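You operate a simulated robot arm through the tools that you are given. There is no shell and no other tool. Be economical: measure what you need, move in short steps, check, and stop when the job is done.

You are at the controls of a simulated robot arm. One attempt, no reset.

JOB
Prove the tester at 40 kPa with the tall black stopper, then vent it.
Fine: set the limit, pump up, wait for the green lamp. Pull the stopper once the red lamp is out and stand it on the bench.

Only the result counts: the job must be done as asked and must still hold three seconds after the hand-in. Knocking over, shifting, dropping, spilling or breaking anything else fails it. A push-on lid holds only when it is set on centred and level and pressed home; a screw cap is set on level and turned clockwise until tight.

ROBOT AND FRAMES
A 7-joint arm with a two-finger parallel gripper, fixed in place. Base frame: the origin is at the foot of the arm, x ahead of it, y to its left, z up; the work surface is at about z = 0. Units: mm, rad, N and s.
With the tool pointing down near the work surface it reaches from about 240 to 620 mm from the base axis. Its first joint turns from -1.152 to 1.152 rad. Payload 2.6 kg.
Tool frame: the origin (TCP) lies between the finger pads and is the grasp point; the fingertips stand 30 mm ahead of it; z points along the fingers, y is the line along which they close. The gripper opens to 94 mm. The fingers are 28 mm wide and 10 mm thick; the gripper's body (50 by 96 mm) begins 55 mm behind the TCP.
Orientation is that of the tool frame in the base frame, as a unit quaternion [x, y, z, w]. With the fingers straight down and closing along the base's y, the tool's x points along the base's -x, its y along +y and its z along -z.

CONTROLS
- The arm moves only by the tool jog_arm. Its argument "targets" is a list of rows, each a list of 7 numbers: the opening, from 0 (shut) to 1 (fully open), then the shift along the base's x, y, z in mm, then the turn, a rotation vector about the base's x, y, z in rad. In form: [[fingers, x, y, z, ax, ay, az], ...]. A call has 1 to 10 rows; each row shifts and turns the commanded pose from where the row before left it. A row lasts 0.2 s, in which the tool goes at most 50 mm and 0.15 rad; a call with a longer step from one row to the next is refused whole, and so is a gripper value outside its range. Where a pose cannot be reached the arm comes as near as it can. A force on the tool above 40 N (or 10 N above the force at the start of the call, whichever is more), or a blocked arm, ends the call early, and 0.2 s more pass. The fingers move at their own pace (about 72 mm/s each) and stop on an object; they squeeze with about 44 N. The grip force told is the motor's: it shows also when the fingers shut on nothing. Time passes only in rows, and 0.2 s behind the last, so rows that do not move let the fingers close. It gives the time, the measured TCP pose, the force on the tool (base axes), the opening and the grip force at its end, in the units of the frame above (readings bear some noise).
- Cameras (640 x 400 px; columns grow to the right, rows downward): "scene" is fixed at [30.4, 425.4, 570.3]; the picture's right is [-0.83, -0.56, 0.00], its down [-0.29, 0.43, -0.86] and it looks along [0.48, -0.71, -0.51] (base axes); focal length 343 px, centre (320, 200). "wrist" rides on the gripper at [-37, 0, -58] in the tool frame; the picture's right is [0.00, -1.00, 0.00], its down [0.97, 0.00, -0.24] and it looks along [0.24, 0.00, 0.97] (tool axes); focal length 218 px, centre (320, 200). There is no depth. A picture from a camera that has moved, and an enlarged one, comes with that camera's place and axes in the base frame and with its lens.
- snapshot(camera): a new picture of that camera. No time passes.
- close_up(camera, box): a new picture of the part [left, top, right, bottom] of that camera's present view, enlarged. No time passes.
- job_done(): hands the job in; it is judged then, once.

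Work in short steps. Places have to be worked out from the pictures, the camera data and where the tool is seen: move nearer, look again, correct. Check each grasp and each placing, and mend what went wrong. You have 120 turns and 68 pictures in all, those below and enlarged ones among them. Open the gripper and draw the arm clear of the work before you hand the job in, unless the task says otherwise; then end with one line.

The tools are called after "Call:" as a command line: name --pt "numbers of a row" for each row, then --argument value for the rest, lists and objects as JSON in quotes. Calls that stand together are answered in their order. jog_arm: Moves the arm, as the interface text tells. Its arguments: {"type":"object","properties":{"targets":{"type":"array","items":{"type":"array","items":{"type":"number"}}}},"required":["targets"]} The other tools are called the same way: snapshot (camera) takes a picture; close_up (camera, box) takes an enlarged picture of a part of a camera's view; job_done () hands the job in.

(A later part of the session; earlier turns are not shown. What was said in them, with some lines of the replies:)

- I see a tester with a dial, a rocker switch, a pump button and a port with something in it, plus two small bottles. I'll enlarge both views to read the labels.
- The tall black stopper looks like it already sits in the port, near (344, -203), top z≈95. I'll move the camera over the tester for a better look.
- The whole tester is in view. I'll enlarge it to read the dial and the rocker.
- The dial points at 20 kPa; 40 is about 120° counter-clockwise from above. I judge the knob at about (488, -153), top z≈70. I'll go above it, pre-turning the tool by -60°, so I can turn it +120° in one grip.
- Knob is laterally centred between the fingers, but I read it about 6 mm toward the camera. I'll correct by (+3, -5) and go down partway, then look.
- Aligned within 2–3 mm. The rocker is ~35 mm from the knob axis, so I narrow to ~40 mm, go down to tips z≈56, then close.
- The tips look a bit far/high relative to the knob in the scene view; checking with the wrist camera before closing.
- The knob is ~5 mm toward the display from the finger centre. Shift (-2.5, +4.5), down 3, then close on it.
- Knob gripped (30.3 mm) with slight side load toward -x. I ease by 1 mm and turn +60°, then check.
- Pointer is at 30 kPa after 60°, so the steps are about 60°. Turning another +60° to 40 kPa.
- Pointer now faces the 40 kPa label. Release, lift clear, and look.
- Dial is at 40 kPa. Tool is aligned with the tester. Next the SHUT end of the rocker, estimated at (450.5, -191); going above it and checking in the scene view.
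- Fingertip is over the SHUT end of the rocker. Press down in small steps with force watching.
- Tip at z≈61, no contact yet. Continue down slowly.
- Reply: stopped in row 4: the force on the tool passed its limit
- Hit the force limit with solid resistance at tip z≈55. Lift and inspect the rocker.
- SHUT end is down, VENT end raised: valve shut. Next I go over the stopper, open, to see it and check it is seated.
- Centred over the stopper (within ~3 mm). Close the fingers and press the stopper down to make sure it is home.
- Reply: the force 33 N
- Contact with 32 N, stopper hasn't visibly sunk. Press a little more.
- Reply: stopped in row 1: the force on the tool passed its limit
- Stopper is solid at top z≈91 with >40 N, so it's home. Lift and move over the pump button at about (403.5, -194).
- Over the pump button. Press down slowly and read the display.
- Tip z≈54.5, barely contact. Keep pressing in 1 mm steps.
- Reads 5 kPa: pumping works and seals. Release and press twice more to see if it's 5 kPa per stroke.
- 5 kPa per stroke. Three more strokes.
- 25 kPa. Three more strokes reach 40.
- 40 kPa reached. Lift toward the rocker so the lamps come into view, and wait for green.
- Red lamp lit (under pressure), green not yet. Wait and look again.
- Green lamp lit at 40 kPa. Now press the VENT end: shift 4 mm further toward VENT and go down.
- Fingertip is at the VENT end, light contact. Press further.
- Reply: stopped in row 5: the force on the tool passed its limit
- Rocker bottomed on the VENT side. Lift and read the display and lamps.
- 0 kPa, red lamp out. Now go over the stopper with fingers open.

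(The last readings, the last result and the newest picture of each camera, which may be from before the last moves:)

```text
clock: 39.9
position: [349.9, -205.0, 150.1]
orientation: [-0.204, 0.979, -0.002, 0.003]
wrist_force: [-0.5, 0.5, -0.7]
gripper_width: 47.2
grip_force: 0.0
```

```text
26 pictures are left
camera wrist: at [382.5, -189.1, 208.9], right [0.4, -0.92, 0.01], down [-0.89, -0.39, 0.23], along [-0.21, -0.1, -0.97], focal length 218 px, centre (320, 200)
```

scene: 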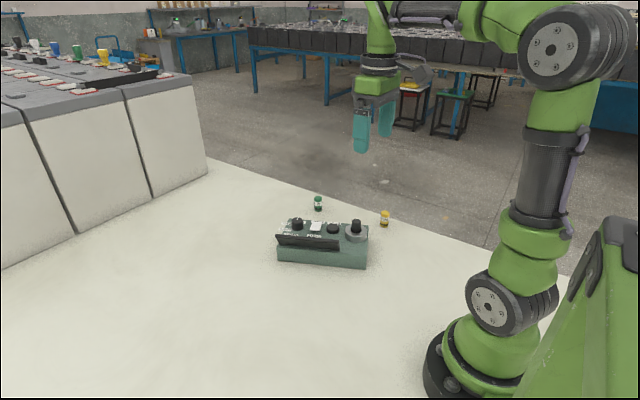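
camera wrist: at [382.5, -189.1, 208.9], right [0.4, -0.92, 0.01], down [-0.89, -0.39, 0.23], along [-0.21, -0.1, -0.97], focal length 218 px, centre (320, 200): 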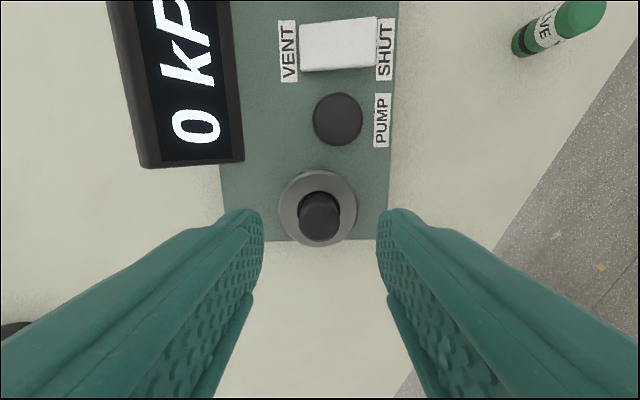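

Stopper is centred laterally, ~3–4 mm toward the base from the tool axis. Correct, descend to TCP z≈104.

Call:
jog_arm --pt "0.5 -3 -1.5 -15 0 0 0" --pt "0.5 0 0 -18 0 0 0" --pt "0.5 0 0 -12 0 0 0" --pt "0.5 0 0 0 0 0 0"

Call:
snapshot --camera "wrist"

Call:
close_up --camera "scene" --box '[300, 180, 400, 260]'

```text
clock: 40.9
position: [344.9, -207.8, 103.6]
orientation: [-0.204, 0.979, -0.002, 0.003]
wrist_force: [0.1, -0.3, 0.1]
gripper_width: 46.9
grip_force: 0.1
```

```text
25 pictures are left
camera wrist: at [378.7, -191.7, 163.1], right [0.4, -0.92, 0.01], down [-0.89, -0.39, 0.23], along [-0.21, -0.1, -0.97], focal length 218 px, centre (320, 200)
```

wrist: 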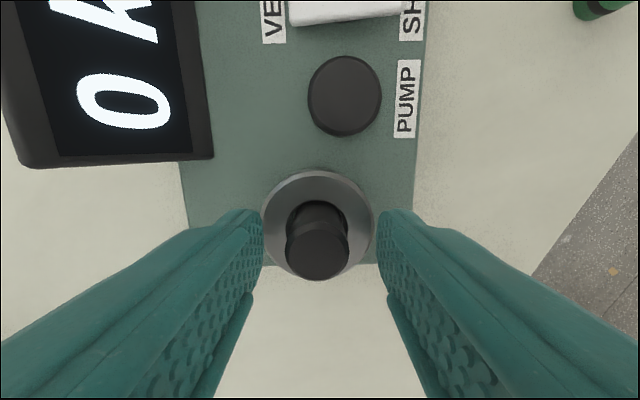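

```text
5.00 times, centred on (350, 220) of scene
camera zoom: at [30.4, 425.4, 570.3], right [-0.83, -0.56, 0.0], down [-0.29, 0.43, -0.86], along [0.48, -0.71, -0.51], focal length 1714 px, centre (170, 100)
```

zoom: 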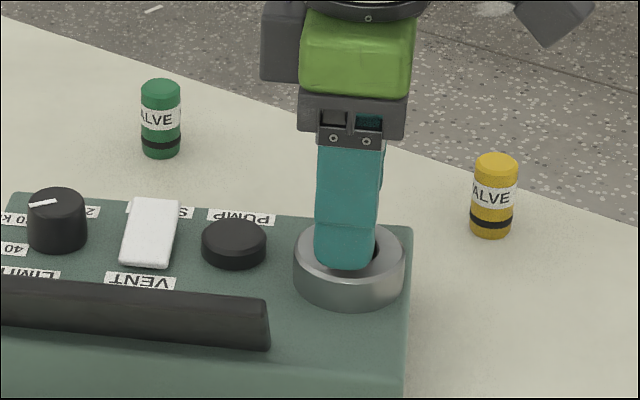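

Aligned. Close on the stopper.

Call:
jog_arm --pt "0.5 -0.4 0.9 0 0 0 0" --pt "0 0 0 0 0 0 0" --pt "0 0 0 0 0 0 0" --pt "0 0 0 0 0 0 0"

```text
clock: 41.9
position: [346.0, -206.7, 105.1]
orientation: [-0.204, 0.979, -0.002, 0.003]
wrist_force: [-0.4, -0.1, 0.2]
gripper_width: 19.9
grip_force: 44.2
```

Gripped at 19.9 mm with negligible side load. Pull straight up gently.

Call:
jog_arm --pt "0 0 0 2 0 0 0" --pt "0 0 0 3 0 0 0" --pt "0 0 0 5 0 0 0" --pt "0 0 0 10 0 0 0" --pt "0 0 0 10 0 0 0" --pt "0 0 0 15 0 0 0" --pt "0 0 0 15 0 0 0" --pt "0 0 0 0 0 0 0"

Call:
close_up --camera "scene" --box '[280, 120, 420, 280]'

Call:
snapshot --camera "wrist"

```text
clock: 43.7
position: [347.2, -207.9, 164.2]
orientation: [-0.204, 0.979, -0.003, 0.003]
wrist_force: [0.2, 0.3, -0.2]
gripper_width: 21.4
grip_force: 43.9
```

```text
2.50 times, centred on (350, 200) of scene
camera zoom: at [30.4, 425.4, 570.3], right [-0.83, -0.56, 0.0], down [-0.29, 0.43, -0.86], along [0.48, -0.71, -0.51], focal length 857 px, centre (245, 200)
```

zoom: 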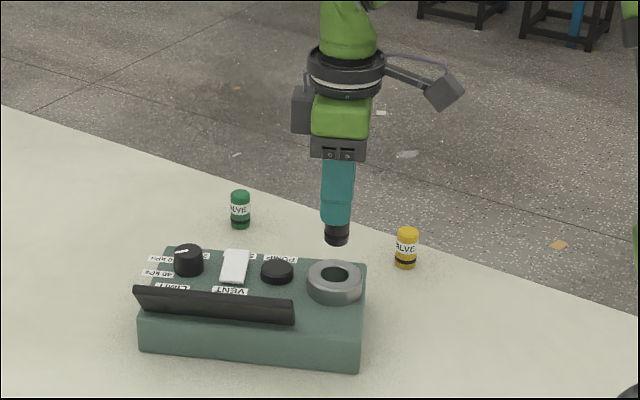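

```text
22 pictures are left
camera wrist: at [379.9, -191.8, 222.2], right [0.4, -0.92, 0.01], down [-0.89, -0.39, 0.23], along [-0.21, -0.1, -0.97], focal length 218 px, centre (320, 200)
```

wrist: 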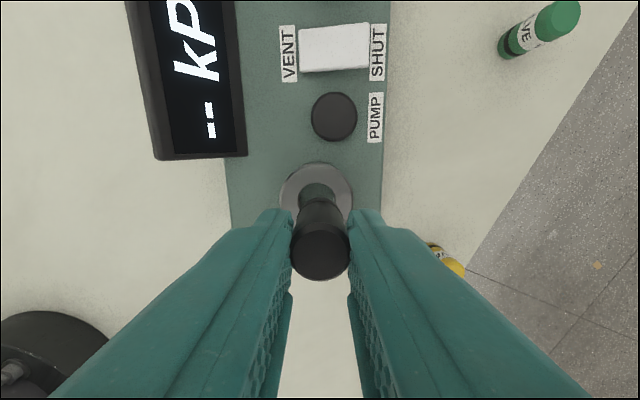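

Stopper is out and held, protruding ~20 mm below the tips. I'll carry it high to the clear bench at about (330, -20).

Call:
jog_arm --pt "0 0 0 30 0 0 0" --pt "0 0 20 10 0 0 0" --pt "0 -4 40 0 0 0 0" --pt "0 -4 40 0 0 0 0" --pt "0 -4 40 0 0 0 0" --pt "0 -4 40 0 0 0 0" --pt "0 0 7 -30 0 0 0" --pt "0 0 0 -40 0 0 0" --pt "0 0 0 0 0 0 0"

Call:
snapshot --camera "scene"

Call:
close_up --camera "scene" --box '[320, 140, 480, 300]'

```text
clock: 45.7
position: [330.5, -16.7, 133.0]
orientation: [-0.205, 0.979, -0.002, 0.003]
wrist_force: [0.7, -0.1, -0.1]
gripper_width: 22.0
grip_force: 44.0
```

```text
21 pictures are left
```

scene: 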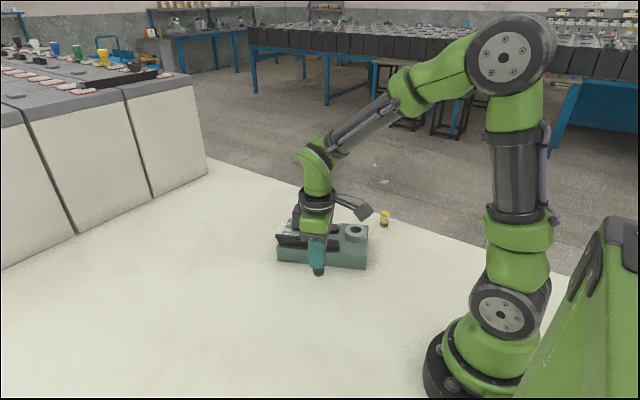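

```text
2.50 times, centred on (400, 220) of scene
camera zoom: at [30.4, 425.4, 570.3], right [-0.83, -0.56, 0.0], down [-0.29, 0.43, -0.86], along [0.48, -0.71, -0.51], focal length 857 px, centre (120, 150)
```

zoom: 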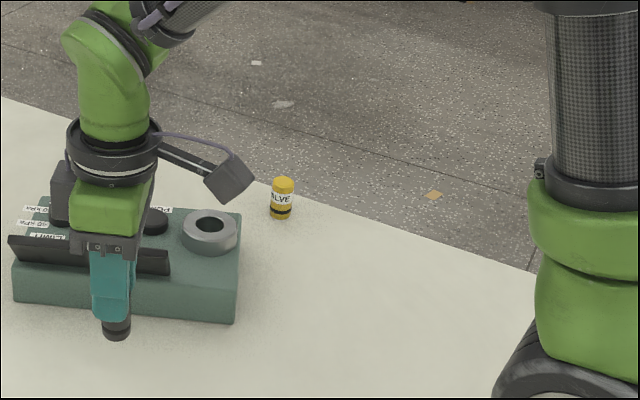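

Grip width has drifted 19.9→22.0 mm, so I check how the stopper sits in the fingers before lowering.

Call:
close_up --camera "scene" --box '[290, 230, 350, 280]'

Call:
snapshot --camera "wrist"

```text
8.00 times, centred on (320, 255) of scene
camera zoom: at [30.4, 425.4, 570.3], right [-0.83, -0.56, 0.0], down [-0.29, 0.43, -0.86], along [0.48, -0.71, -0.51], focal length 2743 px, centre (320, -240)
```

zoom: 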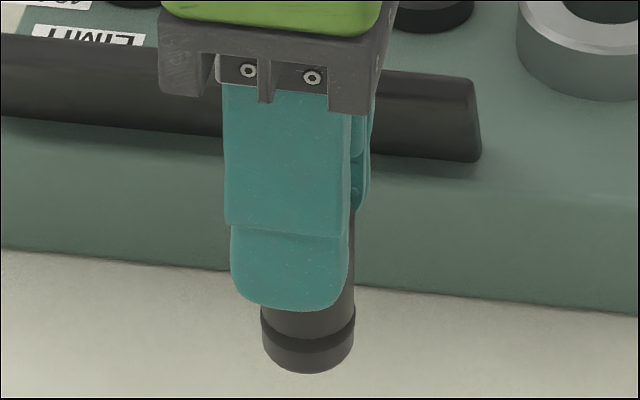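

```text
18 pictures are left
camera wrist: at [363.6, -0.8, 192.1], right [0.4, -0.92, 0.01], down [-0.89, -0.39, 0.23], along [-0.21, -0.1, -0.97], focal length 218 px, centre (320, 200)
```

wrist: 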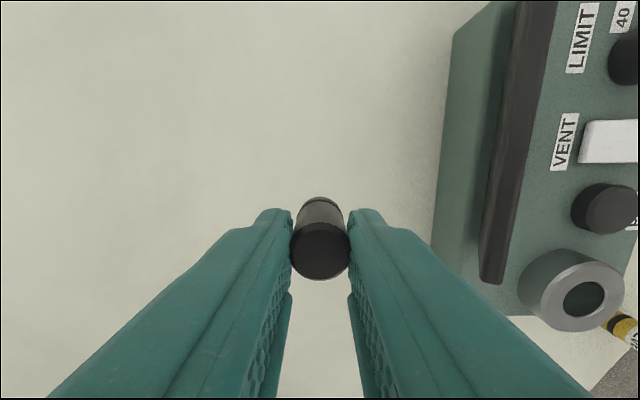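

Stopper hangs upright, bottom about 20 mm below the tips (bottom ≈ TCP-50). Lower to ~8 mm above the bench.

Call:
jog_arm --pt "0 0 0 -30 0 0 0" --pt "0 0 0 -25 0 0 0" --pt "0 0 0 -15 0 0 0" --pt "0 0 0 -4 0 0 0" --pt "0 0 0 0 0 0 0"

Call:
close_up --camera "scene" --box '[290, 230, 360, 300]'

```text
clock: 46.9
position: [333.0, -18.7, 60.2]
orientation: [-0.205, 0.979, -0.002, 0.003]
wrist_force: [0.0, 0.1, 0.2]
gripper_width: 21.6
grip_force: 43.6
```

```text
5.71 times, centred on (325, 265) of scene
camera zoom: at [30.4, 425.4, 570.3], right [-0.83, -0.56, 0.0], down [-0.29, 0.43, -0.86], along [0.48, -0.71, -0.51], focal length 1960 px, centre (291, -171)
```

zoom: 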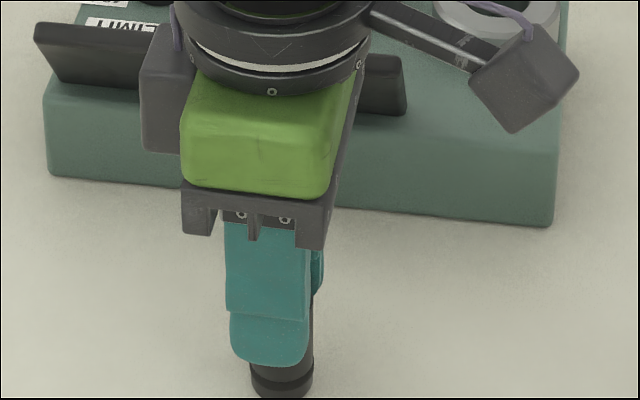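

No contact yet. Lower in 2 mm steps, few at a time, watching the vertical force.

Call:
jog_arm --pt "0 0 0 -2 0 0 0" --pt "0 0 0 -2 0 0 0" --pt "0 0 0 -1 0 0 0" --pt "0 0 0 0 0 0 0"

Call:
close_up --camera "scene" --box '[300, 255, 340, 295]'

```text
clock: 47.9
position: [334.3, -18.2, 56.4]
orientation: [-0.205, 0.979, -0.002, 0.006]
wrist_force: [-2.4, 9.7, 37.5]
gripper_width: 21.9
grip_force: 44.3
```

```text
10.00 times, centred on (320, 275) of scene
camera zoom: at [30.3, 425.4, 570.4], right [-0.83, -0.56, 0.0], down [-0.28, 0.43, -0.86], along [0.48, -0.71, -0.51], focal length 3429 px, centre (320, -550)
```

zoom: 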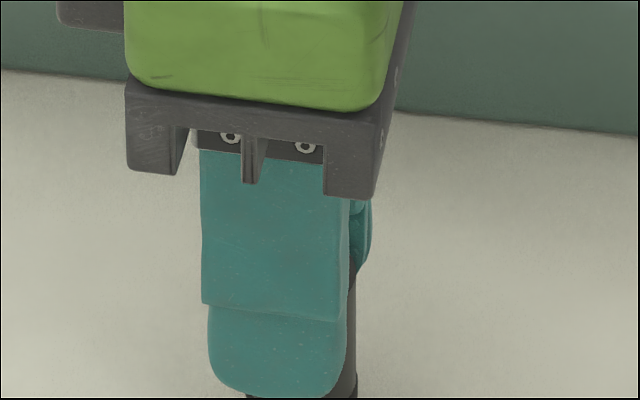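

Firm contact (37 N). Relax 2 mm before releasing.

Call:
jog_arm --pt "0 0 0 1 0 0 0" --pt "0 0 0 1 0 0 0" --pt "0 0 0 0 0 0 0"

```text
clock: 48.7
position: [330.7, -20.8, 56.9]
orientation: [-0.203, 0.979, -0.002, 0.003]
wrist_force: [2.4, -0.8, 5.7]
gripper_width: 21.7
grip_force: 44.2
```

Only 6 N now. Open and wait, then rise straight up.

Call:
jog_arm --pt "0.35 0 0 0 0 0 0" --pt "0.5 0 0 0 0 0 0" --pt "0.5 0 0 0 0 0 0" --pt "0.5 0 0 10 0 0 0" --pt "0.5 0 0 20 0 0 0" --pt "0.5 0 0 40 0 0 0" --pt "0.5 0 0 40 0 0 0" --pt "0.5 0 0 40 0 0 0" --pt "0.5 0 0 0 0 0 0"

Call:
snapshot --camera "wrist"

Call:
close_up --camera "scene" --box '[260, 180, 420, 300]'

```text
clock: 50.7
position: [328.8, -19.9, 209.0]
orientation: [-0.205, 0.979, -0.002, 0.003]
wrist_force: [0.3, 0.7, 0.3]
gripper_width: 46.8
grip_force: 0.1
```

```text
15 pictures are left
camera wrist: at [361.5, -3.3, 267.2], right [0.4, -0.92, 0.01], down [-0.89, -0.39, 0.23], along [-0.21, -0.1, -0.97], focal length 218 px, centre (320, 200)
```

wrist: 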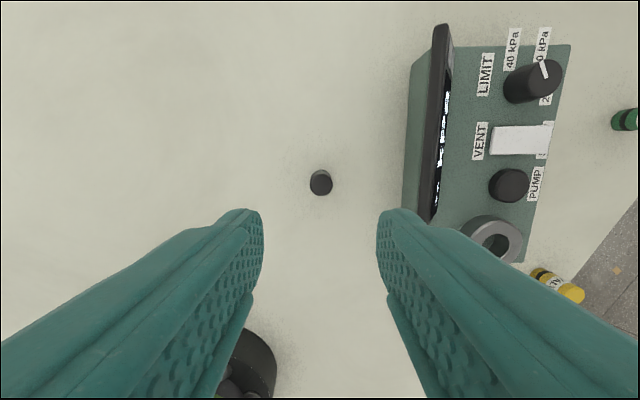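

```text
3.33 times, centred on (340, 240) of scene
camera zoom: at [30.4, 425.4, 570.3], right [-0.83, -0.56, 0.0], down [-0.29, 0.43, -0.86], along [0.48, -0.71, -0.51], focal length 1143 px, centre (253, 67)
```

zoom: 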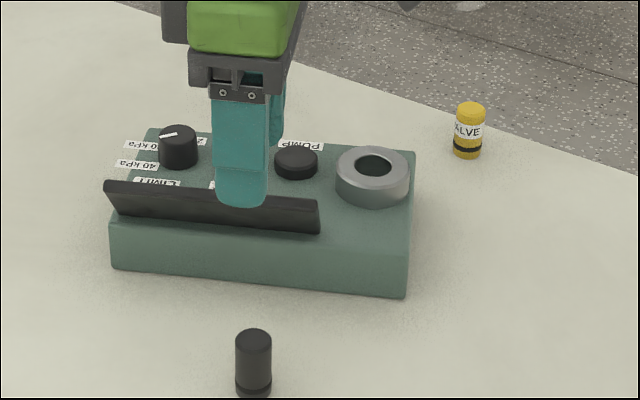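

The stopper stands upright on the bench, and the tester and both valves look undisturbed. I'll lift the arm a bit more and recheck.

Call:
jog_arm --pt "1 0 0 40 0 0 0" --pt "1 0 0 40 0 0 0" --pt "1 0 0 0 0 0 0" --pt "1 0 0 0 0 0 0"

Call:
snapshot --camera "scene"

```text
clock: 51.7
position: [331.3, -17.7, 289.4]
orientation: [-0.204, 0.979, -0.002, 0.003]
wrist_force: [-0.4, -0.4, 0.0]
gripper_width: 94.2
grip_force: 0.2
```

```text
13 pictures are left
```

scene: 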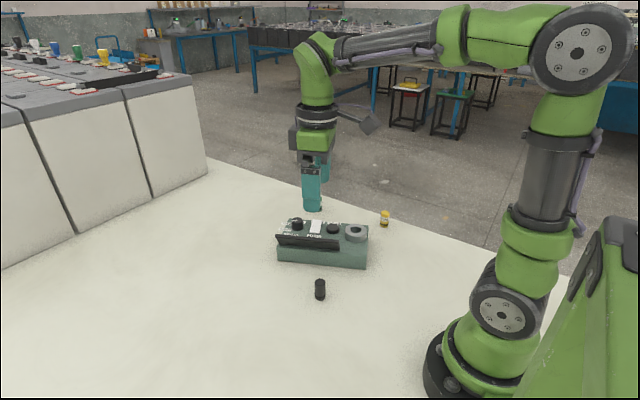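

Everything is standing, the tester is vented, and the arm is clear with the gripper open. Handing in.

Call:
job_done

```text
The job is handed in.
```

The tester was proved at 40 kPa with the green lamp lit, then vented to 0 kPa with the red lamp out; the tall black stopper now stands upright on the bench.
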